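You operate a simulated robot arm through the tools that you are given. There is no shell and no other tool. Be economical: measure what you need, move in short steps, check, and stop when the job is done.

You run a simulated two-armed robot. Do the job below in one go: nothing can be reset, and whatever is moved stays where it is left.

## Task
Set the red collar to 15 cm and the blue one to 5 cm, then run the crossbeam to each.
Fine: use the up and down keys; end at the blue collar.

It is judged by the outcome, as a careful person would: the job done as asked, and still so three seconds after it is handed in. It fails if anything else is knocked over, pushed out of place, dropped, spilled or broken.

## Robot
Two 7-joint arms with two-finger parallel grippers on one trunk, hanging from a carriage that runs on a rail from [-5, 1623] to [2, -557] (x, y) and turns from -6.72 to 5.271 rad about z. Base frame: it is fixed where the carriage stands at the start and does not move with it; the origin is on the floor, on the carriage's upright axis, x ahead of it, y to its left, z up. Lengths are in mm, angles in rad, forces in N, time in s.
The left shoulder is at the start at [40, 161, 1263], the right one opposite. With the tool pointing down near the work surface each hand reaches from about 100 to 740 mm from the robot's upright axis, wherever it stands, measured 20 degrees to its own side. Places, roughly: blue stop collar [700, 100, 1000]; frame down key [700, -200, 800]; frame up key [700, -200, 800]; grey control box [700, -300, 800]; red stop collar [700, 100, 1400]. Payload 4.4 kg a hand.
Tool frame (each hand has its own): the origin (TCP) lies between the finger pads and is the grasp point; the fingertips stand 23 mm ahead of it; z points along the fingers, y is the line along which they close. Largest opening 94 mm; finger width 38, thickness 10; the body of the gripper, 54 by 96 mm, starts 39 mm behind the TCP.
Orientation is told as [roll, pitch, yaw] about the base's x, y, z axes, in that order, counted from this pose: with the fingers straight down and closing along the base's y, the tool's x points along the base's -x, its y along +y and its z along -z.

## Interface
- The arms move only by the tool send_rows. It takes "left_steps", "right_steps" or both (then of equal length, played together; a hand with none holds still); each is text: rows parted by semicolons, each of 7 numbers parted by spaces: the shift along the tool's x, y, z in units of 200 mm (1.0 is 200 mm), then the turn, a rotation vector about the tool's x, y, z in units of 60 degrees (1.0 is 60 degrees), then the gripper command, from -1 (fully open) to 1 (shut), values between in proportion. In form: dx dy dz wx wy wz claw; .... A call has 1 to 10 rows; each row is the pose to reach, as a shift and turn from the pose commanded when the call began, along the tool's axes at that moment. A call with a number of a shift or a turn outside -1 to 1 is refused whole. Each row takes 0.2 s and may step no farther than 50 mm and 0.15 rad from the row before; otherwise, or with a gripper value out of range, the whole call is refused. Where a pose cannot be reached the arm comes as near as it can. A force on the tool above 40 N (or 10 N above the force at the start of the call, whichever is more), or a blocked arm, ends the call early, and 0.2 s more pass. Each finger travels about 45 mm/s and halts on what it meets, pressing with about 34 N; the grip force reading is that of the motor and also rises with nothing between the fingers. The clock runs only during rows and for 0.2 s after the last one: add rows that repeat a pose to give the fingers time. It gives the time, the measured TCP pose, the force on the tool (base axes), the opening and the grip force at its end, in the units of the frame above (readings bear some noise), with the torque about the TCP (base axes, N m) and any sound that the robot's microphone picked up, and new pictures: "pictures" is both (left out), scene, wrist or none (wrist: the cameras of the hands that moved).
- Cameras (640 x 400 px; columns grow to the right, rows downward): "scene" is now at [262.2, -1, 1575.9]; the picture's right is [0.01, -1.00, 0.00], its down [-0.44, -0.00, -0.90] and it looks along [0.90, 0.01, -0.44] (base axes); focal length 214 px, centre (320, 200). "left" rides on the left gripper at [86, -16, -75] in its tool frame; the picture's right is [0.18, 0.98, 0.00], its down [-0.58, 0.11, -0.81] and it looks along [-0.79, 0.15, 0.59] (tool axes); focal length 243 px, centre (320, 200). "right" rides on the right gripper at [87, 16, -74] in its tool frame; the picture's right is [-0.18, 0.98, 0.00], its down [-0.58, -0.11, -0.81] and it looks along [-0.79, -0.15, 0.59] (tool axes); focal length 243 px, centre (320, 200). There is no depth. A picture from a camera that has moved, and an enlarged one, comes with that camera's place and axes in the base frame and with its lens. The place of the scene camera against the robot may be out by one fixed shift of up to 18 mm in any direction.
- slide_trunk(by): slides the trunk up (or, below 0, down) by that many mm; the arms and the scene camera ride with it, the base frame stays. It gives what a move gives, with no picture.
- steer(legs): drives the robot by 1 to 6 legs, each [ahead, left, turn to the left] in mm, mm and rad, along the robot's own axes; the way and the turn of a leg run together, so that a leg with both is an arc; at most 1500 mm and 3.142 rad a leg. The arms and the cameras ride along, it lands a little off, and it stops where it bumps. It keeps to its track: a leg is cut to what the track allows. It gives what a move gives, and a new picture of the scene camera.
- aim_head(pan, tilt): turns the head with the scene camera to pan (to the left, within 1.501 rad either way) and tilt (down, from -0.506 to 1.204), counted from straight ahead of the robot. It gives what a move gives, and a new picture of the scene camera.
- zoom(camera, box): a new picture of the part [left, top, right, bottom] of that camera's present view, enlarged. It takes no simulated time.
- sign_off(): hands the job in; it is judged then, once.

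Work in short steps. Places have to be worked out from the pictures, the camera data and where the tool is seen: move nearer, look again, correct. Check each grasp and each placing, and mend what went wrong. You have 120 turns and 260 pictures in all, those below and enlarged ones among them. Open the grippers and draw the arms clear of the work before you hand the job in, unless the task says otherwise; then end with one line.

The tools are called after "Call:" as name(argument=value, ...) on one line, values as JSON. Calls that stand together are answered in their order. send_rows: Moves the arms, as the interface text tells. Its arguments: {"type":"object","properties":{"left_steps":{"type":"string"},"right_steps":{"type":"string"},"pictures":{"type":"string","enum":["both","scene","wrist","none"]}},"required":[]} The other tools are called the same way: slide_trunk (by) slides the trunk up or down; steer (legs) drives the base; aim_head (pan, tilt) turns the head that bears the scene camera; zoom (camera, box) takes an enlarged picture of a part of a camera's view; sign_off () hands the job in.

At the start:

```text
t: 0.0
left_position: [479.0, 142.7, 1590.9]
left_tool_rot: [-0.002, -0.001, 0.001]
left_wrist_force: [0.5, 0.3, 0.1]
left_torque: [0.01, 0.03, -0.01]
left_finger_gap: 93.8
left_grip_force: 0.1
right_position: [517.8, -224.6, 1509.7]
right_tool_rot: [0.0, 0.001, -0.001]
right_wrist_force: [0.6, -1.1, 0.3]
right_torque: [-0.01, 0.01, -0.01]
right_finger_gap: 94.0
right_grip_force: 0.0
trunk travel left (down, up): [-400.0, 370.0]
robot x, y, heading: [-0.3, 0.6, -0.001]
head pan, tilt: [0.007, 0.459]
```

scene: 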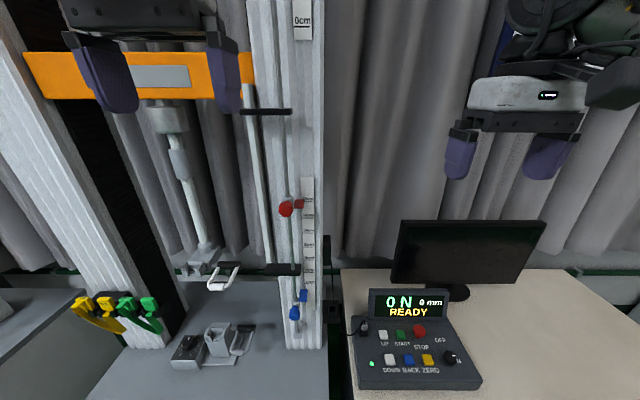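
right: 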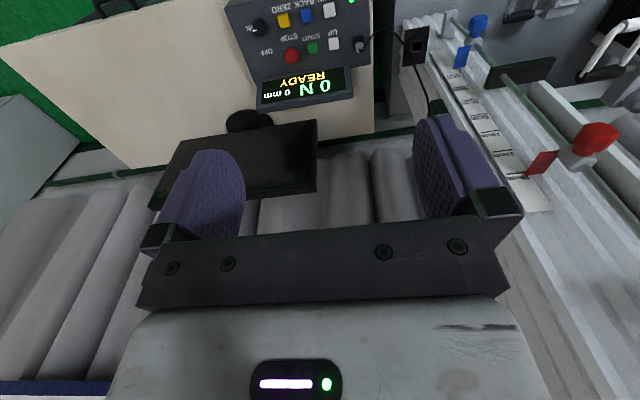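
left: 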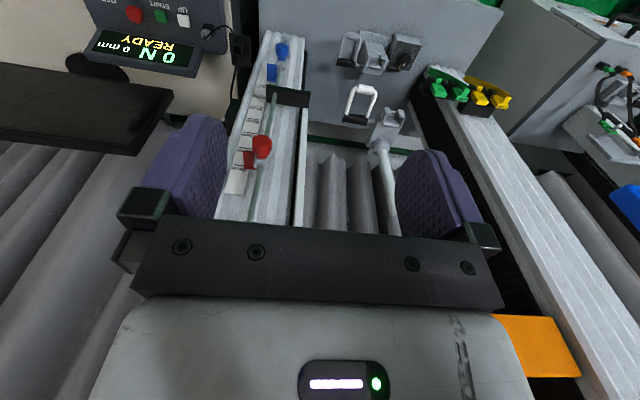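

The picture shows a test frame with a stop rod, a red and a blue collar beside a scale, and a control box. I zoom in to read the scale and the collars.

Call:
zoom(camera="scene", box=[220, 160, 360, 350])

Call:
zoom(camera="scene", box=[340, 270, 500, 390])

Call:
zoom(camera="right", box=[420, 0, 640, 220])

Call:
zoom(camera="left", box=[200, 20, 340, 220])

```text
2.11 times, centred on (290, 255) of scene
camera zoom: at [262.2, -1.0, 1575.9], right [0.01, -1.0, 0.0], down [-0.44, 0.0, -0.9], along [0.9, 0.01, -0.44], focal length 452 px, centre (383, 84)
```

zoom: 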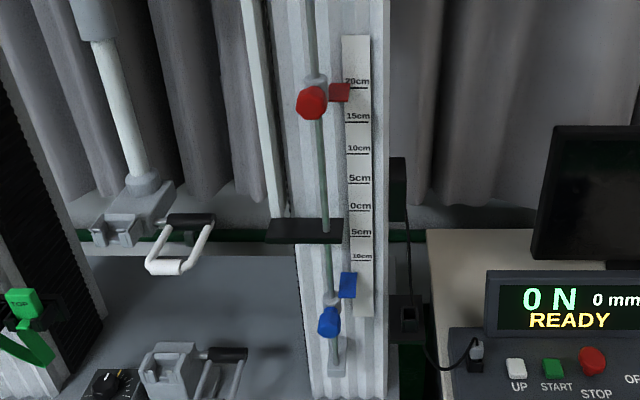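

```text
3.33 times, centred on (420, 330) of scene
camera zoom: at [262.2, -1.0, 1575.9], right [0.01, -1.0, 0.0], down [-0.44, 0.0, -0.9], along [0.9, 0.01, -0.44], focal length 715 px, centre (-13, -233)
```

zoom: 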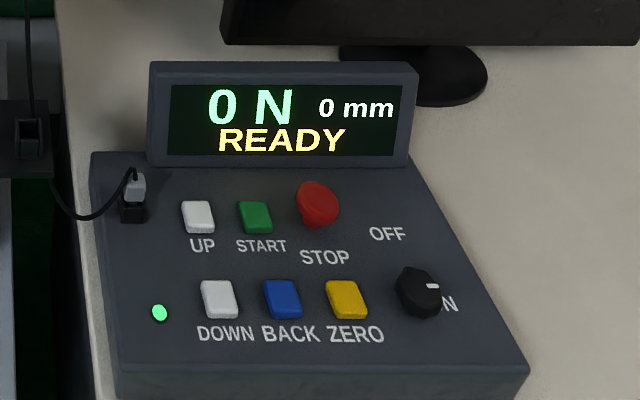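

```text
1.82 times, centred on (530, 110) of right
camera zoom: at [431.9, -208.9, 1583.3], right [0.18, 0.98, 0.0], down [0.58, -0.11, 0.81], along [0.79, -0.15, -0.59], focal length 441 px, centre (-62, 364)
```

zoom: 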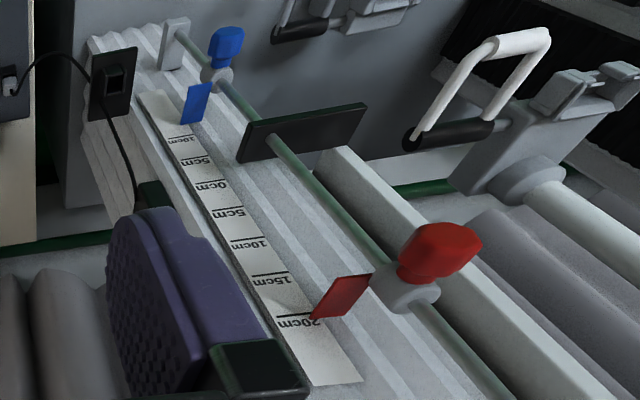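

```text
2.00 times, centred on (270, 120) of left
camera zoom: at [391.3, 124.9, 1666.1], right [-0.19, 0.98, 0.0], down [0.58, 0.11, 0.81], along [0.79, 0.15, -0.59], focal length 485 px, centre (420, 360)
```

zoom: 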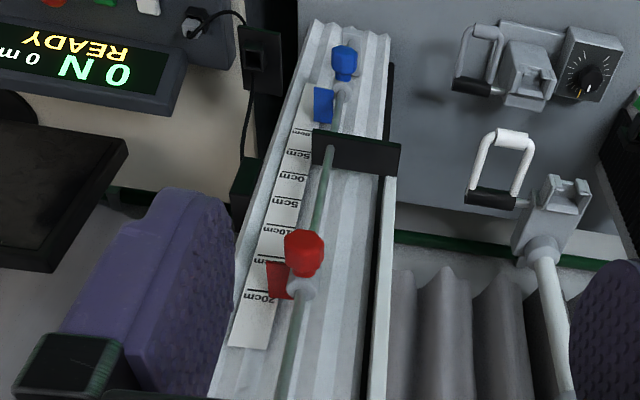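

The scale has its zero in the middle (about z 1120), with the beam's plate at zero; red stands near 20 above, and blue near 12 below. I lower the trunk to view it level.

Call:
slide_trunk(by=-300)

Call:
aim_head(pan=0.0, tilt=0.2)

```text
t: 3.0
left_position: [478.3, 141.6, 1291.0]
left_tool_rot: [-0.003, -0.003, 0.002]
left_wrist_force: [0.5, 0.2, -0.1]
left_torque: [0.01, -0.03, 0.02]
left_finger_gap: 94.1
left_grip_force: 0.0
right_position: [518.3, -224.0, 1208.8]
right_tool_rot: [0.0, 0.0, 0.0]
right_wrist_force: [-0.4, 0.1, 0.3]
right_torque: [0.0, -0.04, -0.02]
right_finger_gap: 93.7
right_grip_force: 0.2
trunk travel left (down, up): [-100.0, 670.0]
robot x, y, heading: [0.3, -0.8, 0.003]
head pan, tilt: [0.007, 0.459]
```

```text
t: 3.8
left_position: [478.4, 143.3, 1290.6]
left_tool_rot: [-0.002, -0.002, 0.003]
left_wrist_force: [0.7, 0.1, -0.1]
left_torque: [0.01, 0.03, -0.02]
left_finger_gap: 94.0
left_grip_force: 0.1
right_position: [518.4, -225.4, 1208.7]
right_tool_rot: [0.001, 0.0, -0.001]
right_wrist_force: [0.5, 0.4, -0.4]
right_torque: [0.0, 0.0, -0.06]
right_finger_gap: 93.6
right_grip_force: 0.1
trunk travel left (down, up): [-100.0, 670.0]
robot x, y, heading: [0.8, 1.3, -0.003]
head pan, tilt: [0.0, 0.201]
camera scene: at [263.6, -1.6, 1299.8], right [0.0, -1.0, 0.0], down [-0.2, 0.0, -0.98], along [0.98, 0.0, -0.2], focal length 214 px, centre (320, 200)
```

scene: 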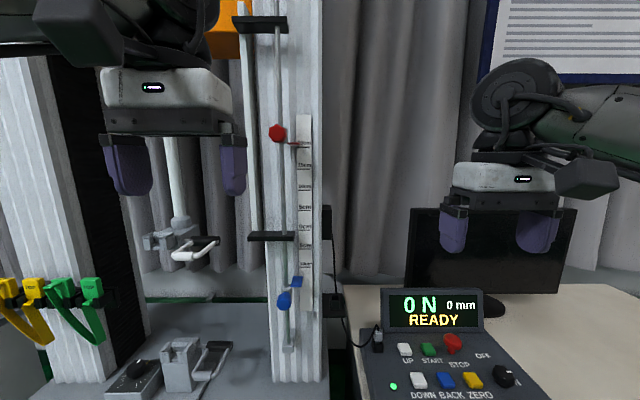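

Now a level view; I zoom in on the scale and collars.

Call:
zoom(camera="scene", box=[240, 105, 340, 205])

Call:
zoom(camera="scene", box=[240, 215, 340, 315])

```text
4.00 times, centred on (290, 155) of scene
camera zoom: at [263.6, -1.6, 1299.8], right [0.0, -1.0, 0.0], down [-0.2, 0.0, -0.98], along [0.98, 0.0, -0.2], focal length 858 px, centre (440, 380)
```

zoom: 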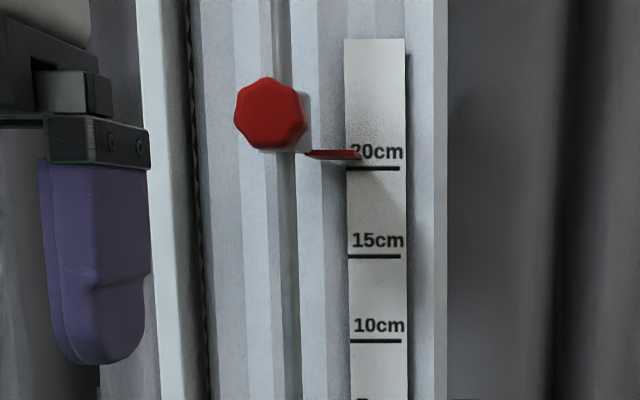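

```text
4.00 times, centred on (290, 265) of scene
camera zoom: at [263.6, -1.6, 1299.8], right [0.0, -1.0, 0.0], down [-0.2, 0.0, -0.98], along [0.98, 0.0, -0.2], focal length 858 px, centre (440, -60)
```

zoom: 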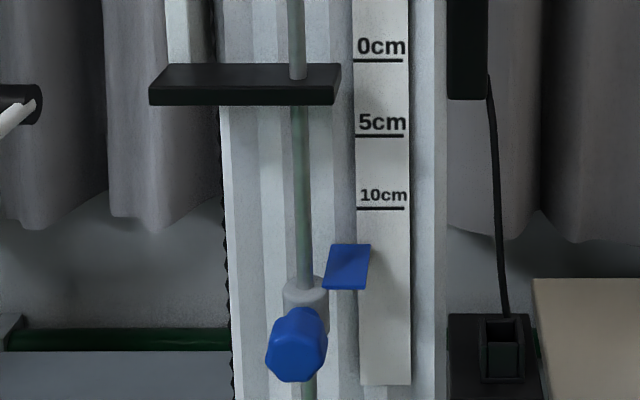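

Each tab is a thin horizontal pointer: red at about z 1327 (~20.6 cm), and blue at about z 1001 (~12 cm below). Their round clamp knobs face the robot at y ≈ 79. I tip the left hand to point forward.

Call:
send_rows(left_steps="0 0 0 0 -0.14 0 -1; 0 0 0 0 -0.28 0 -1; 0 0 0 0 -0.42 0 -1; 0 0 0 0 -0.56 0 -1; 0 0 0 0 -0.7 0 -1; 0 0 0 0 -0.84 0 -1; 0 0 0 0 -0.98 0 -1", pictures="scene")

Call:
send_rows(left_steps="0 0 0 0 -0.13 0 -1; 0 0 0 0 -0.26 0 -1; 0 0 0 0 -0.39 0 -1; 0 0 0 0 -0.52 0 -1", pictures="both")

```text
t: 5.4
left_position: [477.9, 141.6, 1292.6]
left_tool_rot: [-0.003, -1.03, 0.004]
left_wrist_force: [0.6, -0.4, 0.3]
left_torque: [-0.02, 0.01, 0.02]
left_finger_gap: 94.1
left_grip_force: 0.0
right_position: [516.7, -224.7, 1209.0]
right_tool_rot: [0.0, -0.002, 0.0]
right_wrist_force: [-0.8, -1.0, -0.4]
right_torque: [0.0, 0.01, 0.01]
right_finger_gap: 94.1
right_grip_force: 0.1
trunk travel left (down, up): [-100.0, 670.0]
robot x, y, heading: [-1.8, -1.8, -0.002]
head pan, tilt: [0.0, 0.201]
camera scene: at [263.5, -1.6, 1299.8], right [0.0, -1.0, 0.0], down [-0.2, 0.0, -0.98], along [0.98, 0.0, -0.2], focal length 214 px, centre (320, 200)
```

scene: 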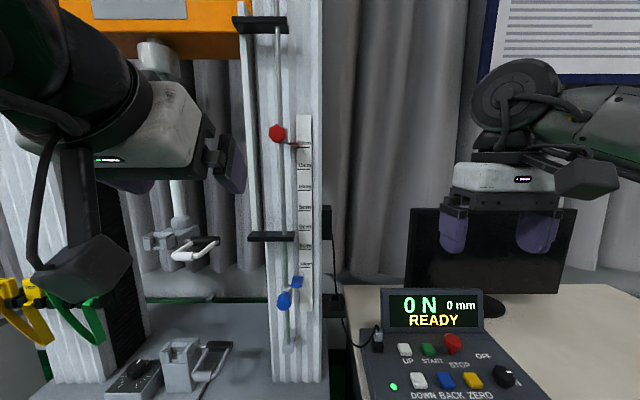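

```text
t: 6.4
left_position: [478.1, 141.7, 1291.7]
left_tool_rot: [-2.795, -1.568, 2.793]
left_wrist_force: [1.0, -0.2, -0.8]
left_torque: [0.0, -0.01, -0.03]
left_finger_gap: 94.0
left_grip_force: 0.1
right_position: [517.4, -225.4, 1210.2]
right_tool_rot: [-0.001, 0.001, 0.002]
right_wrist_force: [0.5, -0.5, -0.6]
right_torque: [0.03, -0.03, 0.0]
right_finger_gap: 94.1
right_grip_force: 0.0
trunk travel left (down, up): [-100.0, 670.0]
robot x, y, heading: [1.6, 0.5, -0.003]
head pan, tilt: [0.0, 0.201]
camera scene: at [263.6, -1.6, 1299.9], right [0.0, -1.0, 0.0], down [-0.2, 0.0, -0.98], along [0.98, 0.0, -0.2], focal length 214 px, centre (320, 200)
camera left: at [403.4, 124.7, 1205.6], right [0.0, 0.98, -0.19], down [-0.81, 0.11, 0.58], along [0.59, 0.15, 0.79], focal length 243 px, centre (320, 200)
```

scene: 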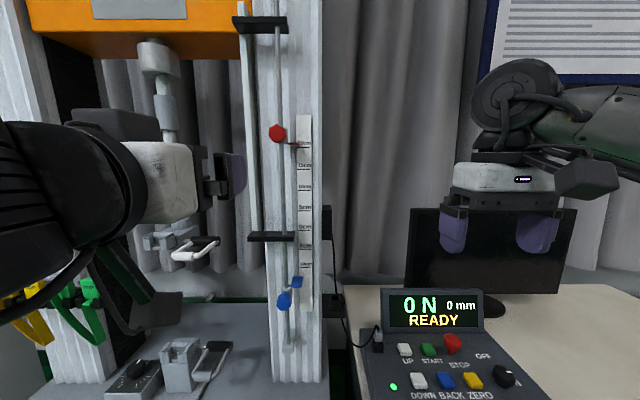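
left: 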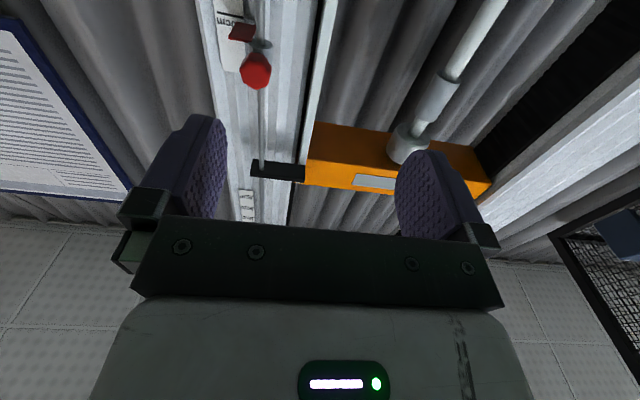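

The hand points forward level. Triangulating the red knob from both cameras gives about (683, 79, 1348). I move to just in front of it with the fingers part-open.

Call:
send_rows(left_steps="-0.0675 -0.079 0.13 0 0 0 -0.28; -0.135 -0.1575 0.26 0 0 0 -0.28; -0.2 -0.236 0.39 0 0 0 -0.28; -0.27 -0.315 0.52 0 0 0 -0.28; -0.27 -0.315 0.55 0 0 0 -0.28", pictures="both")

```text
t: 7.6
left_position: [589.2, 80.7, 1345.8]
left_tool_rot: [-2.442, -1.569, 2.446]
left_wrist_force: [-0.7, 0.6, -0.2]
left_torque: [0.01, 0.0, -0.01]
left_finger_gap: 60.3
left_grip_force: 0.1
right_position: [517.9, -223.4, 1209.8]
right_tool_rot: [-0.002, -0.001, 0.0]
right_wrist_force: [-0.4, 1.0, -0.8]
right_torque: [0.02, -0.03, -0.03]
right_finger_gap: 94.0
right_grip_force: 0.0
trunk travel left (down, up): [-100.0, 670.0]
robot x, y, heading: [-0.1, 0.2, -0.002]
head pan, tilt: [0.0, 0.201]
camera scene: at [263.4, -1.2, 1299.8], right [0.0, -1.0, 0.0], down [-0.2, 0.0, -0.98], along [0.98, 0.0, -0.2], focal length 214 px, centre (320, 200)
camera left: at [513.6, 62.3, 1259.1], right [0.0, 0.98, -0.19], down [-0.81, 0.11, 0.58], along [0.59, 0.15, 0.79], focal length 243 px, centre (320, 200)
```

scene: 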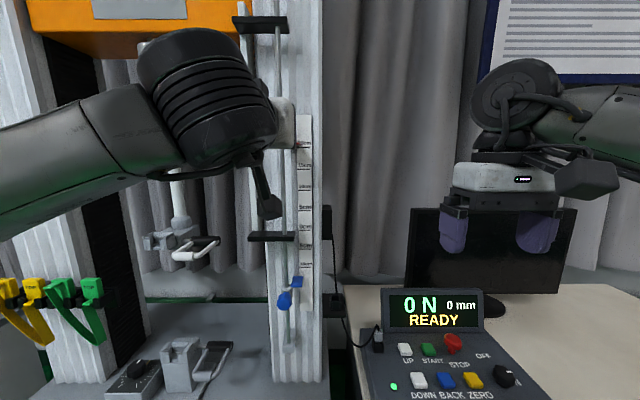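
left: 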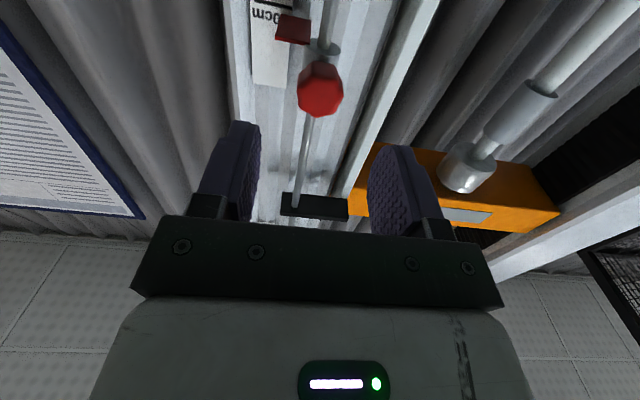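

Two-view fix of the red knob: about (679, 79.5, 1350). I advance straight onto it, with the fingers still open.

Call:
send_rows(left_steps="-0.01 -0.005 0.15 0 0 0 -0.28; -0.02 -0.005 0.3 0 0 0 -0.28; -0.02 -0.005 0.43 0 0 0 -0.28; -0.02 -0.005 0.43 0 0 0 -0.28", pictures="both")

```text
t: 8.6
left_position: [674.1, 76.9, 1350.1]
left_tool_rot: [-2.744, -1.568, 2.744]
left_wrist_force: [0.5, -0.1, 0.6]
left_torque: [-0.01, 0.04, 0.02]
left_finger_gap: 60.5
left_grip_force: 0.1
right_position: [517.9, -224.5, 1209.4]
right_tool_rot: [0.0, -0.002, 0.001]
right_wrist_force: [-0.4, 0.1, 0.1]
right_torque: [0.01, -0.01, 0.02]
right_finger_gap: 93.6
right_grip_force: 0.2
trunk travel left (down, up): [-100.0, 670.0]
robot x, y, heading: [0.1, 4.1, -0.001]
head pan, tilt: [0.0, 0.201]
camera scene: at [263.4, -1.4, 1299.8], right [0.0, -1.0, 0.0], down [-0.2, 0.0, -0.98], along [0.98, 0.0, -0.2], focal length 214 px, centre (320, 200)
camera left: at [598.6, 60.6, 1263.4], right [0.0, 0.98, -0.18], down [-0.81, 0.11, 0.58], along [0.59, 0.15, 0.79], focal length 243 px, centre (320, 200)
```

scene: 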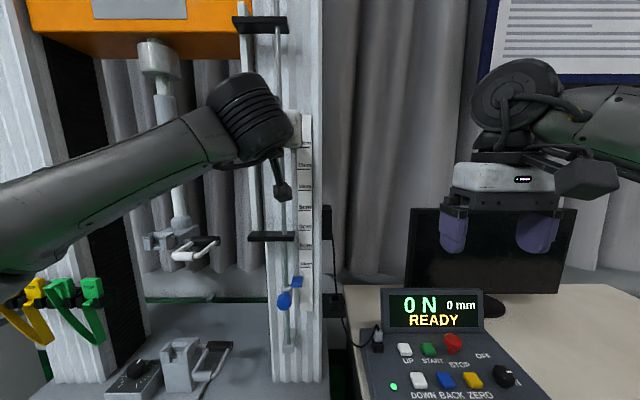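
left: 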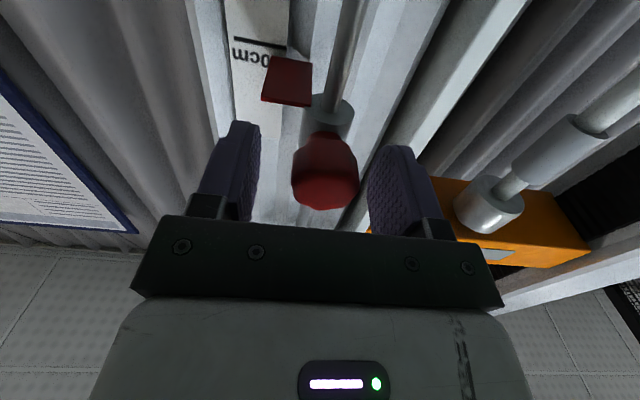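

The knob lies between the fingers, a couple of mm to the left of centre. I close on it.

Call:
send_rows(left_steps="0 0.01 0.01 0 0 0 0; 0 0.01 0.01 0 0 0 1; 0 0.01 0.01 0 0 0 1; 0 0.01 0.01 0 0 0 1; 0 0.01 0.01 0 0 0 1; 0 0.01 0.01 0 0 0 1", pictures="wrist")

```text
t: 10.0
left_position: [675.4, 80.5, 1351.0]
left_tool_rot: [-2.404, -1.57, 2.404]
left_wrist_force: [1.2, 2.9, -1.1]
left_torque: [-0.02, 0.12, 0.09]
left_finger_gap: 33.2
left_grip_force: 44.8
right_position: [518.8, -224.7, 1208.2]
right_tool_rot: [0.0, 0.001, 0.0]
right_wrist_force: [0.4, 0.4, -0.1]
right_torque: [-0.03, -0.01, -0.03]
right_finger_gap: 94.0
right_grip_force: 0.1
trunk travel left (down, up): [-100.0, 670.0]
robot x, y, heading: [2.8, -3.0, -0.004]
head pan, tilt: [0.0, 0.201]
camera left: at [601.0, 63.1, 1263.4], right [0.0, 0.98, -0.18], down [-0.81, 0.11, 0.58], along [0.59, 0.15, 0.79], focal length 243 px, centre (320, 200)
```

left: 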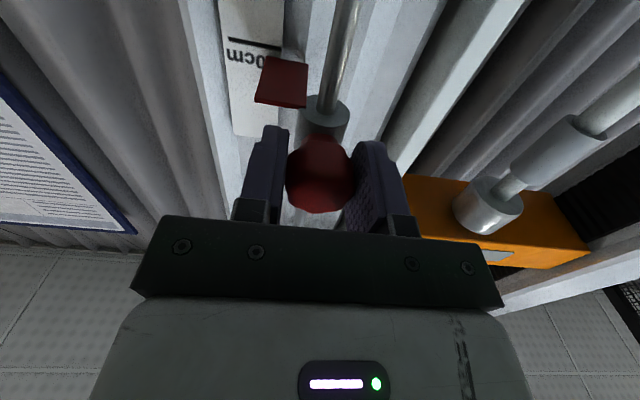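

Gripped at 33 mm. I turn counter-clockwise as seen from the robot (−tool z) to loosen it, watching the torque.

Call:
send_rows(left_steps="0 0 0 0 0 -0.14 1; 0 0 0 0 0 -0.28 1; 0 0 0 0 0 -0.42 1; 0 0 0 0 0 -0.56 1; 0 0 0 0 0 -0.7 1; 0 0 0 0 0 -0.84 1; 0 0 0 0 0 -0.98 1", pictures="both")

```text
t: 11.6
left_position: [676.7, 79.4, 1349.3]
left_tool_rot: [-1.572, -0.54, 1.573]
left_wrist_force: [-2.3, -2.9, 1.3]
left_torque: [0.32, -0.03, -0.14]
left_finger_gap: 33.5
left_grip_force: 44.9
right_position: [517.3, -224.9, 1210.0]
right_tool_rot: [0.0, 0.002, 0.0]
right_wrist_force: [-0.1, 0.3, -0.3]
right_torque: [0.03, -0.02, -0.02]
right_finger_gap: 94.0
right_grip_force: 0.1
trunk travel left (down, up): [-100.0, 670.0]
robot x, y, heading: [1.2, -0.1, 0.0]
head pan, tilt: [0.0, 0.201]
camera scene: at [263.4, -1.7, 1299.8], right [0.0, -1.0, 0.0], down [-0.2, 0.0, -0.98], along [0.98, 0.0, -0.2], focal length 214 px, centre (320, 200)
camera left: at [601.0, -3.3, 1319.0], right [0.0, 0.35, -0.94], down [-0.81, 0.55, 0.2], along [0.59, 0.76, 0.28], focal length 243 px, centre (320, 200)
```

scene: 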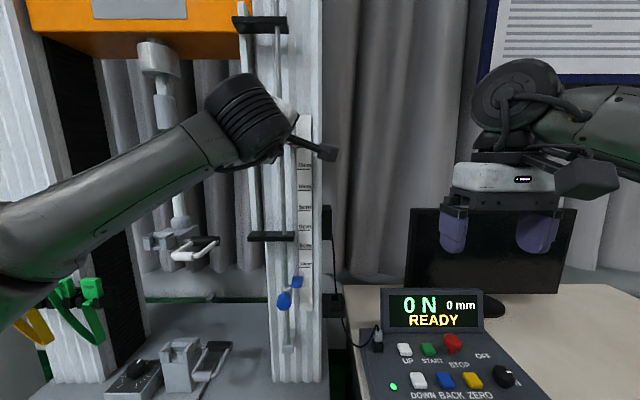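
left: 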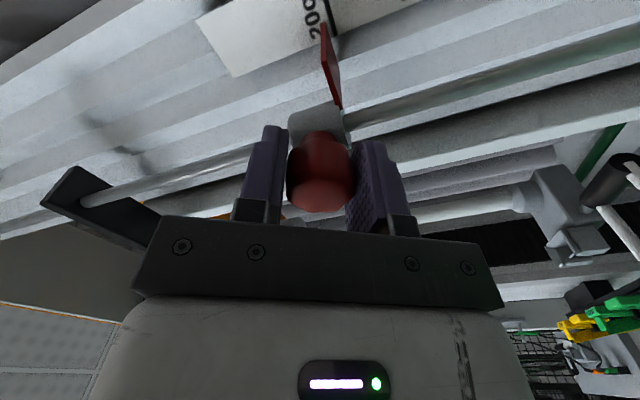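

It turned with a modest 0.32 N·m. I continue for another 50°.

Call:
send_rows(left_steps="0 0 0 0 0 -0.14 1; 0 0 0 0 0 -0.28 1; 0 0 0 0 0 -0.42 1; 0 0 0 0 0 -0.56 1; 0 0 0 0 0 -0.7 1; 0 0 0 0 0 -0.84 1", pictures="wrist")

```text
t: 13.0
left_position: [675.4, 80.2, 1349.3]
left_tool_rot: [-1.572, 0.338, 1.57]
left_wrist_force: [-0.6, 0.2, -2.6]
left_torque: [0.59, 0.09, -0.11]
left_finger_gap: 32.9
left_grip_force: 44.8
right_position: [518.3, -224.8, 1208.8]
right_tool_rot: [-0.001, 0.0, 0.0]
right_wrist_force: [-0.7, -0.2, -0.2]
right_torque: [0.03, -0.01, 0.03]
right_finger_gap: 94.0
right_grip_force: 0.0
trunk travel left (down, up): [-100.0, 670.0]
robot x, y, heading: [-1.9, 3.0, 0.001]
head pan, tilt: [0.0, 0.201]
camera left: at [601.0, 3.2, 1393.5], right [0.0, -0.5, -0.87], down [-0.81, 0.51, -0.3], along [0.59, 0.7, -0.4], focal length 243 px, centre (320, 200)
```

left: 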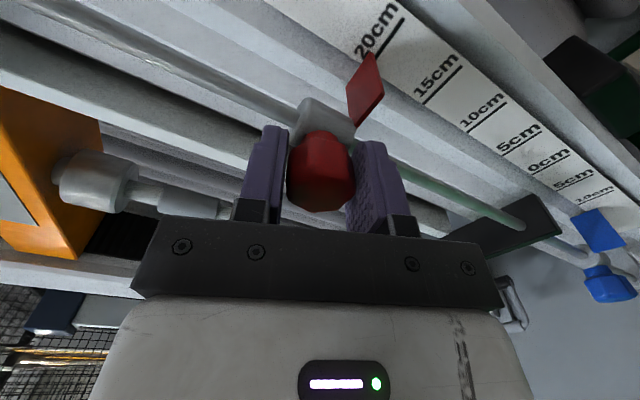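

The torque rises slowly to 0.59 N·m. I test whether the collar is now free with a gentle 8 mm pull down.

Call:
send_rows(left_steps="-0.0066 0.0189 0 0 0 0 1; -0.0132 0.0378 0 0 0 0 1", pictures="wrist")

```text
t: 13.6
left_position: [675.3, 80.4, 1342.1]
left_tool_rot: [-1.572, 0.339, 1.572]
left_wrist_force: [-0.5, 1.4, 3.5]
left_torque: [-0.54, -0.25, -0.05]
left_finger_gap: 32.6
left_grip_force: 44.9
right_position: [518.1, -225.1, 1209.4]
right_tool_rot: [0.001, -0.001, 0.001]
right_wrist_force: [0.6, 0.0, 0.2]
right_torque: [0.01, 0.01, 0.02]
right_finger_gap: 93.8
right_grip_force: 0.0
trunk travel left (down, up): [-100.0, 670.0]
robot x, y, heading: [-0.2, 1.3, 0.0]
head pan, tilt: [0.0, 0.201]
camera left: at [600.9, 3.3, 1386.0], right [0.0, -0.5, -0.87], down [-0.81, 0.51, -0.3], along [0.59, 0.7, -0.4], focal length 243 px, centre (320, 200)
```

left: 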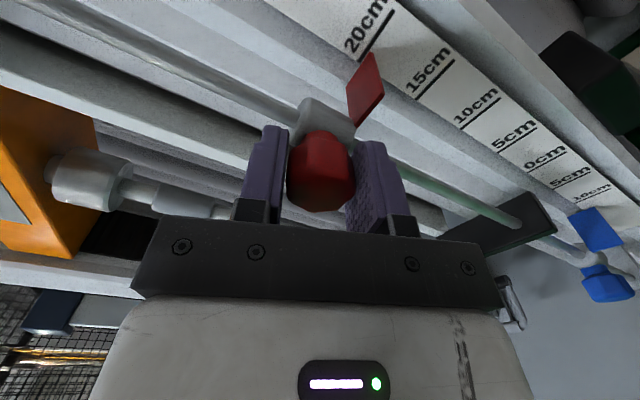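

It slides freely with the grip. I bring it down about 49 mm more, to near 15 cm.

Call:
send_rows(left_steps="-0.02 0.058 0 0 0 0 1; -0.04 0.116 0 0 0 0 1; -0.06 0.174 0 0 0 0 1; -0.0806 0.2313 0 0 0 0 1; -0.0806 0.2313 0 0 0 0 1", pictures="both")

Call:
zoom(camera="scene", box=[260, 120, 340, 190])

Call:
zoom(camera="left", box=[300, 0, 500, 130])

```text
t: 14.8
left_position: [677.0, 80.9, 1291.8]
left_tool_rot: [-1.573, 0.335, 1.573]
left_wrist_force: [-2.1, -1.7, 1.3]
left_torque: [0.03, -0.38, -0.31]
left_finger_gap: 33.1
left_grip_force: 44.6
right_position: [517.1, -225.8, 1208.5]
right_tool_rot: [0.001, -0.002, 0.0]
right_wrist_force: [0.3, -0.6, 0.0]
right_torque: [-0.01, 0.0, 0.01]
right_finger_gap: 93.9
right_grip_force: 0.0
trunk travel left (down, up): [-100.0, 670.0]
robot x, y, heading: [2.0, 0.0, -0.003]
head pan, tilt: [0.0, 0.201]
camera scene: at [263.5, -1.7, 1299.8], right [0.0, -1.0, 0.0], down [-0.2, 0.0, -0.98], along [0.98, 0.0, -0.2], focal length 214 px, centre (320, 200)
camera left: at [600.9, 3.2, 1335.6], right [0.0, -0.5, -0.87], down [-0.81, 0.51, -0.3], along [0.59, 0.7, -0.4], focal length 243 px, centre (320, 200)
```

scene: 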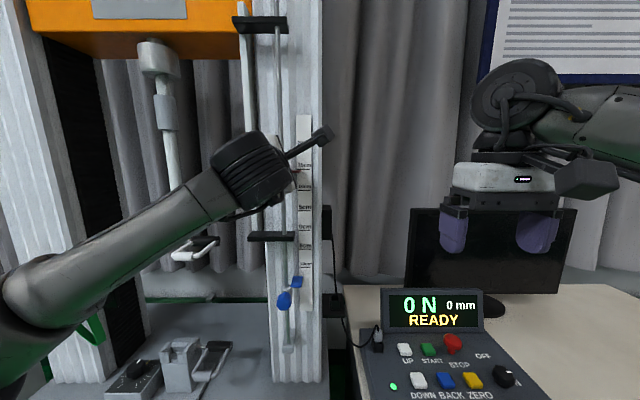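
left: 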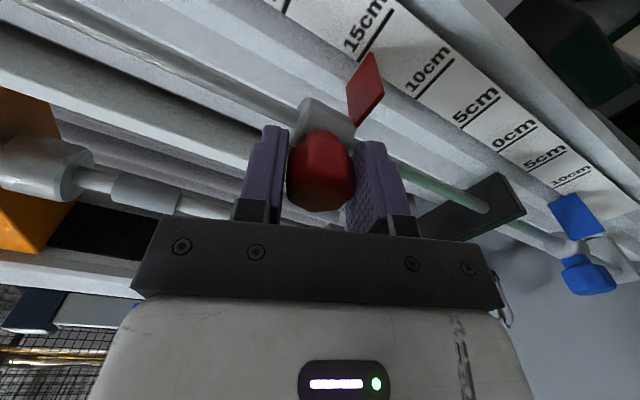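

```text
5.71 times, centred on (300, 155) of scene
camera zoom: at [263.5, -1.7, 1299.8], right [0.0, -1.0, 0.0], down [-0.2, 0.0, -0.98], along [0.98, 0.0, -0.2], focal length 1226 px, centre (434, 457)
```

zoom: 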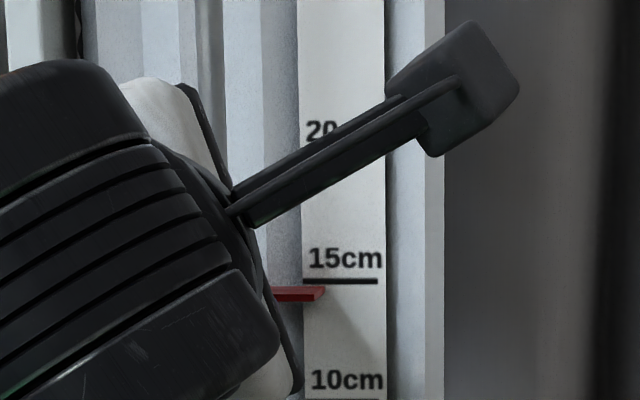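

```text
3.08 times, centred on (400, 65) of left
camera zoom: at [600.9, 3.2, 1335.6], right [0.0, -0.5, -0.87], down [-0.81, 0.51, -0.3], along [0.59, 0.7, -0.4], focal length 746 px, centre (74, 615)
```

zoom: 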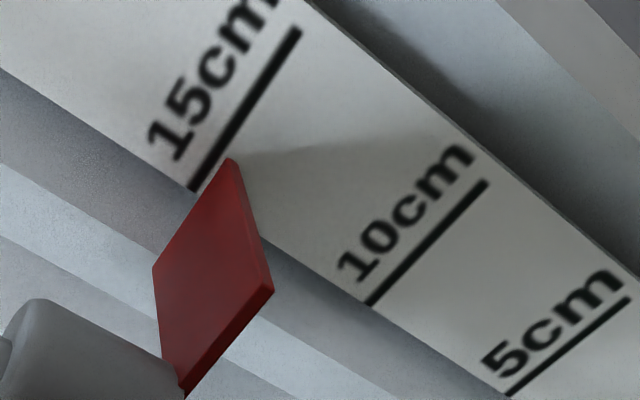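

The tab is about 2 mm low of the 15 cm mark (tab ≈1267.7, mark ≈1269.6). I lift 2 mm and then turn clockwise to re-tighten.

Call:
send_rows(left_steps="0.0033 -0.0094 0 0 0 0 1; 0.0033 -0.0094 0 0 0 0.14 1; 0.0033 -0.0094 0 0 0 0.28 1; 0.0033 -0.0094 0 0 0 0.42 1; 0.0033 -0.0094 0 0 0 0.56 1; 0.0033 -0.0094 0 0 0 0.7 1; 0.0033 -0.0094 0 0 0 0.84 1", pictures="none")

Call:
send_rows(left_steps="0 0 0 0 0 0.14 1; 0 0 0 0 0 0.28 1; 0 0 0 0 0 0.42 1; 0 0 0 0 0 0.56 1; 0 0 0 0 0 0.7 1; 0 0 0 0 0 0.84 1; 0 0 0 0 0 0.98 1", pictures="both")

```text
t: 16.4
left_position: [675.6, 80.3, 1294.9]
left_tool_rot: [-1.573, -0.546, 1.575]
left_wrist_force: [-1.9, 1.1, 0.6]
left_torque: [-0.8, -0.1, 0.11]
left_finger_gap: 32.9
left_grip_force: 45.1
right_position: [516.9, -225.6, 1208.3]
right_tool_rot: [-0.001, 0.0, 0.001]
right_wrist_force: [-0.7, 0.0, 0.2]
right_torque: [-0.03, -0.02, 0.0]
right_finger_gap: 94.1
right_grip_force: 0.0
trunk travel left (down, up): [-100.0, 670.0]
robot x, y, heading: [2.1, 1.0, 0.002]
head pan, tilt: [0.0, 0.201]
```

```text
t: 18.0
left_position: [675.3, 81.2, 1294.3]
left_tool_rot: [2.08, -1.569, -2.079]
left_wrist_force: [-2.5, 1.1, 0.2]
left_torque: [-0.63, -0.05, 0.08]
left_finger_gap: 33.2
left_grip_force: 44.7
right_position: [518.3, -223.8, 1209.4]
right_tool_rot: [0.0, 0.0, -0.001]
right_wrist_force: [-0.4, 0.1, -0.8]
right_torque: [-0.03, -0.01, 0.03]
right_finger_gap: 93.9
right_grip_force: 0.1
trunk travel left (down, up): [-100.0, 670.0]
robot x, y, heading: [0.2, 1.0, 0.0]
head pan, tilt: [0.0, 0.201]
camera scene: at [263.3, -1.5, 1299.8], right [0.0, -1.0, 0.0], down [-0.2, 0.0, -0.98], along [0.98, 0.0, -0.2], focal length 214 px, centre (320, 200)
camera left: at [601.2, 63.3, 1208.5], right [0.0, 0.98, -0.18], down [-0.81, 0.11, 0.58], along [0.59, 0.15, 0.79], focal length 243 px, centre (320, 200)
```

scene: 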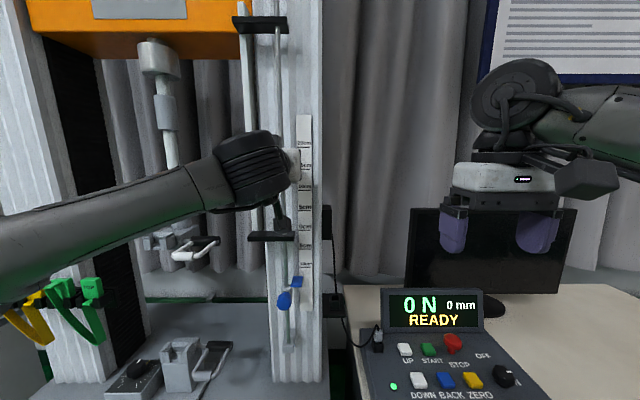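
left: 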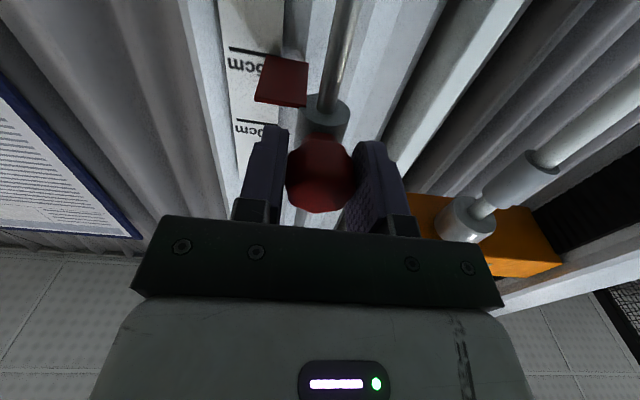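

I keep turning clockwise a little to see whether the torque builds, to be sure it is tight.

Call:
send_rows(left_steps="0 0 0 0 0 0.14 1; 0 0 0 0 0 0.28 1; 0 0 0 0 0 0.42 1; 0 0 0 0 0 0.56 1", pictures="wrist")

```text
t: 19.0
left_position: [675.4, 80.4, 1294.1]
left_tool_rot: [1.571, -0.984, -1.569]
left_wrist_force: [-0.8, 1.6, -0.5]
left_torque: [-0.68, 0.09, 0.21]
left_finger_gap: 33.5
left_grip_force: 45.4
right_position: [517.8, -224.8, 1208.3]
right_tool_rot: [0.0, 0.0, -0.001]
right_wrist_force: [-0.2, -0.8, 0.7]
right_torque: [0.0, -0.01, 0.03]
right_finger_gap: 94.2
right_grip_force: 0.1
trunk travel left (down, up): [-100.0, 670.0]
robot x, y, heading: [0.5, 3.5, -0.001]
head pan, tilt: [0.0, 0.201]
camera left: at [601.2, 114.0, 1213.7], right [0.0, 0.92, 0.39], down [-0.81, -0.23, 0.54], along [0.59, -0.31, 0.74], focal length 243 px, centre (320, 200)
```

left: 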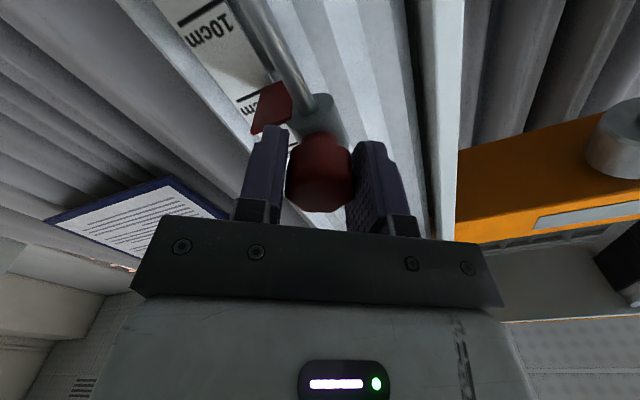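

The torque stays level at about 0.7 (the grip is probably slipping at the stop). I test that it is locked with a 3 mm push down.

Call:
send_rows(left_steps="0.0125 -0.0083 0 0 0 0 1; 0.0125 -0.0083 0 0 0 0 1", pictures="wrist")

```text
t: 19.6
left_position: [675.9, 80.5, 1293.1]
left_tool_rot: [1.573, -0.983, -1.573]
left_wrist_force: [-1.7, 3.3, 0.7]
left_torque: [0.24, -0.19, 0.26]
left_finger_gap: 33.4
left_grip_force: 44.7
right_position: [517.1, -224.5, 1207.7]
right_tool_rot: [0.002, 0.0, 0.0]
right_wrist_force: [-0.7, 0.2, -0.4]
right_torque: [0.02, -0.03, -0.06]
right_finger_gap: 94.0
right_grip_force: 0.2
trunk travel left (down, up): [-100.0, 670.0]
robot x, y, heading: [-1.8, -1.7, 0.003]
head pan, tilt: [0.0, 0.201]
camera left: at [601.4, 114.0, 1211.5], right [0.0, 0.92, 0.39], down [-0.81, -0.23, 0.54], along [0.59, -0.31, 0.74], focal length 243 px, centre (320, 200)
```

left: 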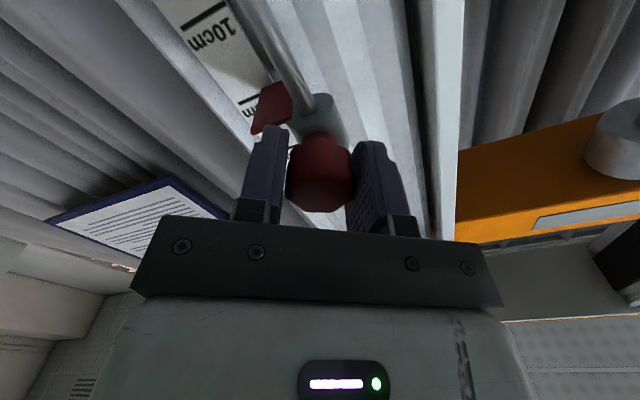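

The collar still followed the hand, so it is not locked. I keep turning clockwise.

Call:
send_rows(left_steps="-0.0125 0.0083 0 0 0 0.14 1; -0.0125 0.0083 0 0 0 0.28 1; -0.0125 0.0083 0 0 0 0.42 1; -0.0125 0.0083 0 0 0 0.56 1; -0.0125 0.0083 0 0 0 0.7 1; -0.0125 0.0083 0 0 0 0.84 1; -0.0125 0.0083 0 0 0 0.98 1", pictures="both")

Call:
zoom(camera="left", box=[220, 60, 420, 230])

```text
t: 21.2
left_position: [676.1, 79.4, 1294.4]
left_tool_rot: [1.58, 0.04, -1.571]
left_wrist_force: [6.8, -5.6, 2.4]
left_torque: [-0.43, -0.01, 0.71]
left_finger_gap: 33.4
left_grip_force: 45.2
right_position: [519.3, -225.4, 1210.5]
right_tool_rot: [0.001, -0.001, -0.003]
right_wrist_force: [-0.5, 0.9, 0.3]
right_torque: [-0.01, 0.02, 0.02]
right_finger_gap: 94.0
right_grip_force: 0.0
trunk travel left (down, up): [-100.0, 670.0]
robot x, y, heading: [1.7, 1.6, 0.003]
head pan, tilt: [0.0, 0.201]
camera scene: at [264.4, -2.3, 1300.1], right [0.0, -1.0, 0.0], down [-0.2, 0.0, -0.98], along [0.98, 0.0, -0.2], focal length 214 px, centre (320, 200)
camera left: at [600.8, 165.9, 1280.8], right [-0.01, 0.14, 0.99], down [-0.81, -0.59, 0.08], along [0.59, -0.8, 0.12], focal length 243 px, centre (320, 200)
```

scene: 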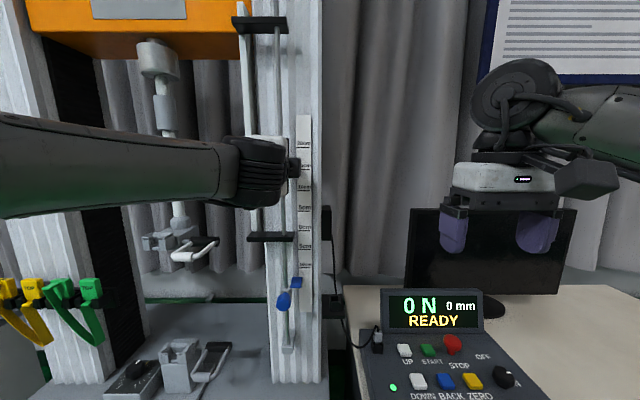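
left: 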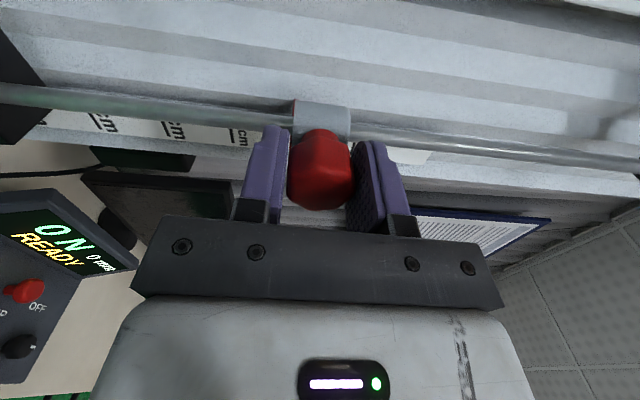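

```text
2.35 times, centred on (320, 145) of left
camera zoom: at [600.8, 165.9, 1280.8], right [-0.01, 0.14, 0.99], down [-0.81, -0.59, 0.08], along [0.59, -0.8, 0.12], focal length 571 px, centre (320, 329)
```

zoom: 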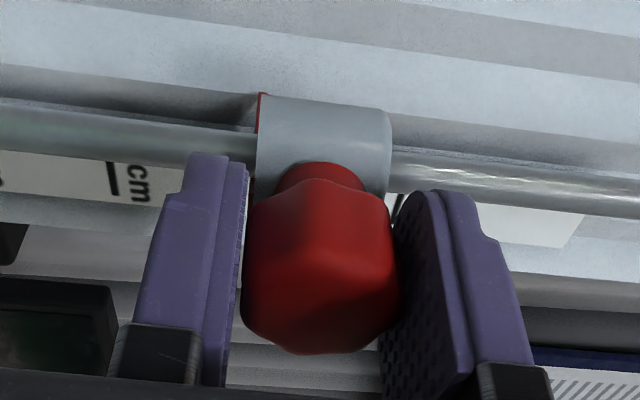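

Some force has built up, which may be tightening. I test again with a 3 mm push down.

Call:
send_rows(left_steps="0 -0.015 0 0 0 0 1; 0 -0.015 0 0 0 0 1", pictures="wrist")

```text
t: 21.8
left_position: [675.3, 79.7, 1291.8]
left_tool_rot: [1.578, 0.039, -1.569]
left_wrist_force: [-1.0, -4.8, 3.1]
left_torque: [0.33, -0.35, 0.13]
left_finger_gap: 33.3
left_grip_force: 45.2
right_position: [517.8, -225.5, 1209.0]
right_tool_rot: [0.001, -0.001, 0.0]
right_wrist_force: [0.5, -0.4, 0.4]
right_torque: [0.04, -0.01, 0.03]
right_finger_gap: 94.2
right_grip_force: 0.1
trunk travel left (down, up): [-100.0, 670.0]
robot x, y, heading: [-1.9, -1.1, -0.004]
head pan, tilt: [0.0, 0.201]
camera left: at [600.8, 166.0, 1279.1], right [-0.01, 0.14, 0.99], down [-0.81, -0.58, 0.08], along [0.59, -0.8, 0.12], focal length 243 px, centre (320, 200)
```

left: 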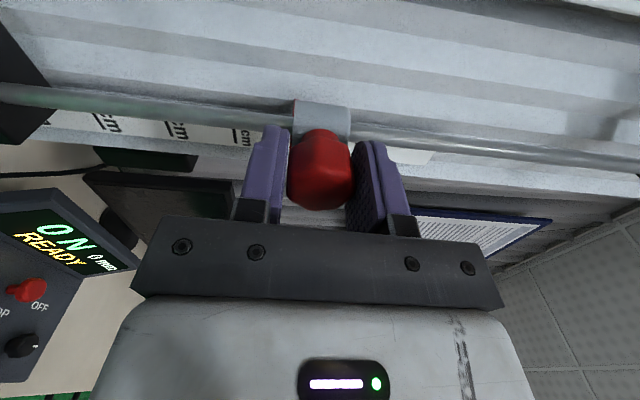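

It still follows with only ~3 N. I put it back up 3 mm, let go, back off, and see whether it holds and where it reads.

Call:
send_rows(left_steps="0 0 0 0 0 0 1; 0 0 0 0 0 0 -0.2; 0 0 0 0 0 0 -0.2; 0 0 0 0 0 0 -0.2; 0 0 -0.2 0 0 0 -0.2; 0 0 -0.4 0 0 0 -0.2; 0 0.2 -0.5 0 0 0 -0.2; 0 0.4 -0.6 0 0 0 -0.2; 0 0.6 -0.6 0 0 0 -0.2", pictures="both")

Call:
zoom(camera="scene", box=[260, 110, 340, 190])

```text
t: 23.8
left_position: [572.0, 77.4, 1330.4]
left_tool_rot: [1.578, 0.037, -1.568]
left_wrist_force: [-0.5, 0.6, -0.2]
left_torque: [0.02, 0.0, 0.02]
left_finger_gap: 56.6
left_grip_force: 0.0
left hand out of reach, approached as far as the arm can: row 7, 8, 9
right_position: [518.9, -225.4, 1208.8]
right_tool_rot: [0.0, 0.001, 0.0]
right_wrist_force: [-0.7, 0.2, -0.6]
right_torque: [0.01, -0.02, -0.01]
right_finger_gap: 94.1
right_grip_force: 0.0
trunk travel left (down, up): [-100.0, 670.0]
robot x, y, heading: [-1.6, -5.0, 0.002]
head pan, tilt: [0.0, 0.201]
camera scene: at [263.4, -1.8, 1299.8], right [0.0, -1.0, 0.0], down [-0.2, 0.0, -0.98], along [0.98, 0.0, -0.2], focal length 214 px, centre (320, 200)
camera left: at [496.5, 163.4, 1317.1], right [-0.01, 0.15, 0.99], down [-0.81, -0.59, 0.08], along [0.59, -0.8, 0.12], focal length 243 px, centre (320, 200)
```

scene: 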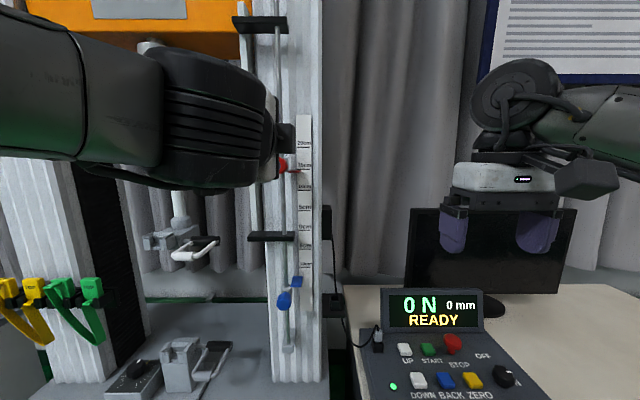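
left: 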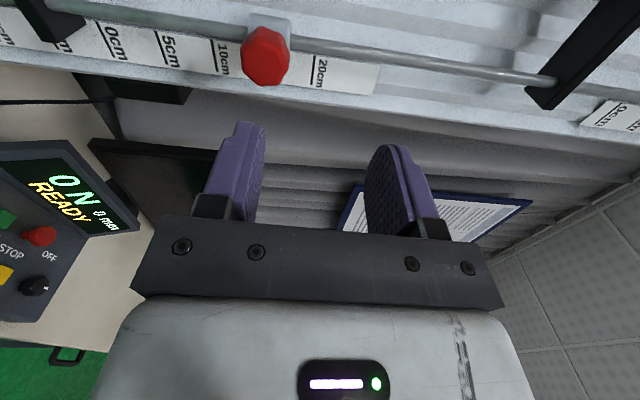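

```text
5.00 times, centred on (300, 150) of scene
camera zoom: at [263.4, -1.8, 1299.8], right [0.0, -1.0, 0.0], down [-0.2, 0.0, -0.98], along [0.98, 0.0, -0.2], focal length 1072 px, centre (420, 450)
```

zoom: 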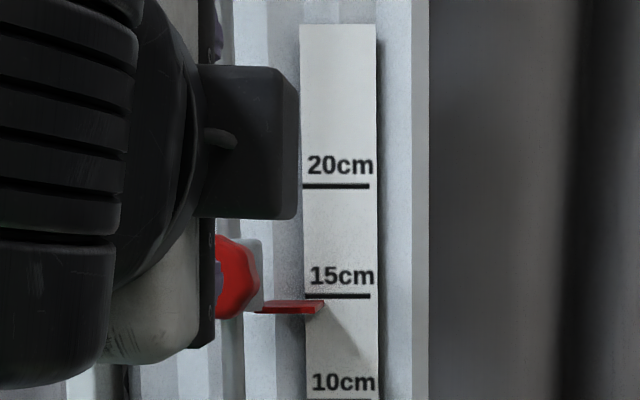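

The collar stayed put on its own, reading about 2–3 mm low of 15. There is another "0cm" label higher up the mast, so I tilt the head up to check it.

Call:
aim_head(pan=0.25, tilt=-0.45)

Call:
zoom(camera="left", box=[440, 20, 640, 170])

```text
t: 24.8
left_position: [572.5, 77.6, 1331.1]
left_tool_rot: [1.578, 0.039, -1.571]
left_wrist_force: [-0.6, -0.8, -0.5]
left_torque: [0.0, 0.01, -0.01]
left_finger_gap: 56.4
left_grip_force: 0.1
right_position: [518.5, -225.1, 1209.7]
right_tool_rot: [-0.001, 0.001, -0.001]
right_wrist_force: [0.7, -0.2, 0.2]
right_torque: [-0.02, -0.01, -0.01]
right_finger_gap: 94.1
right_grip_force: 0.0
trunk travel left (down, up): [-100.0, 670.0]
robot x, y, heading: [2.0, 3.1, -0.003]
head pan, tilt: [0.25, -0.45]
camera scene: at [238.4, 15.7, 1354.9], right [0.25, -0.97, 0.0], down [0.42, 0.11, -0.9], along [0.87, 0.22, 0.43], focal length 214 px, centre (320, 200)
```

scene: 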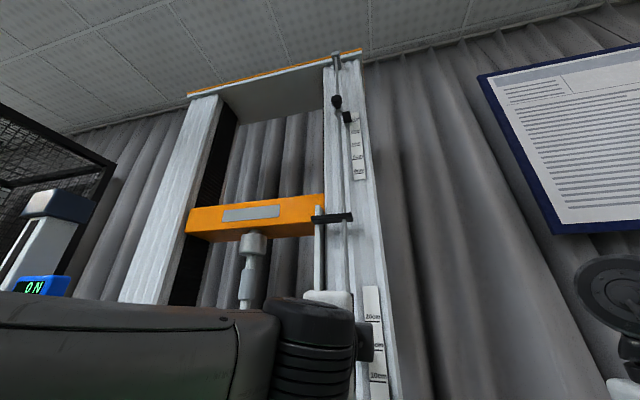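

```text
2.67 times, centred on (540, 95) of left
camera zoom: at [496.9, 163.6, 1317.1], right [-0.01, 0.15, 0.99], down [-0.81, -0.59, 0.08], along [0.59, -0.8, 0.12], focal length 647 px, centre (-267, 480)
```

zoom: 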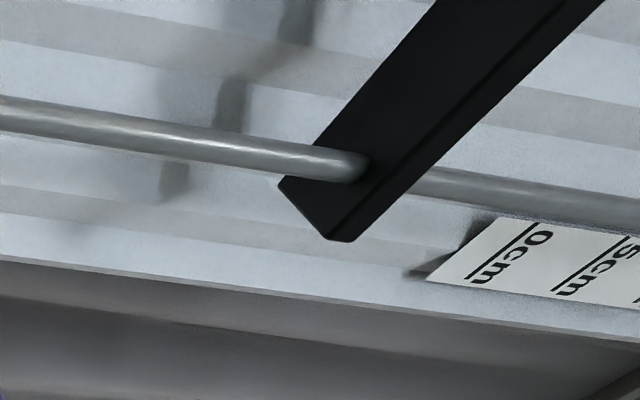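

There is an upper scale with a black collar, and a notice on the wall. I zoom in on both.

Call:
zoom(camera="scene", box=[470, 30, 640, 240])

Call:
zoom(camera="scene", box=[300, 40, 400, 240])

```text
1.90 times, centred on (555, 135) of scene
camera zoom: at [238.4, 15.7, 1354.9], right [0.25, -0.97, 0.0], down [0.42, 0.11, -0.9], along [0.87, 0.22, 0.43], focal length 408 px, centre (-128, 324)
```

zoom: 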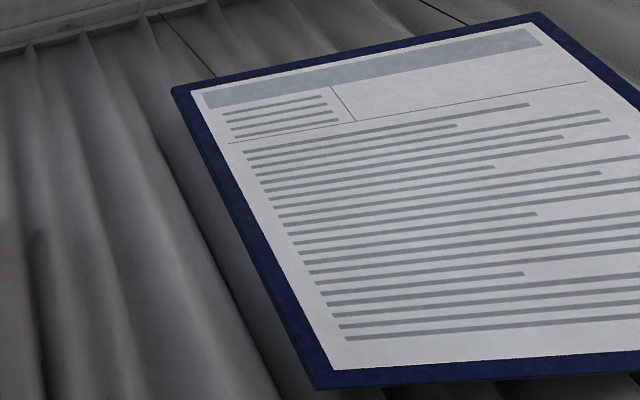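

```text
2.00 times, centred on (350, 140) of scene
camera zoom: at [238.4, 15.7, 1354.9], right [0.25, -0.97, 0.0], down [0.42, 0.11, -0.9], along [0.87, 0.22, 0.43], focal length 429 px, centre (260, 320)
```

zoom: 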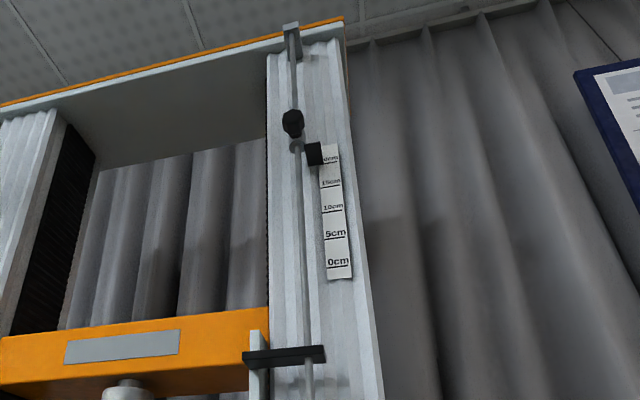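

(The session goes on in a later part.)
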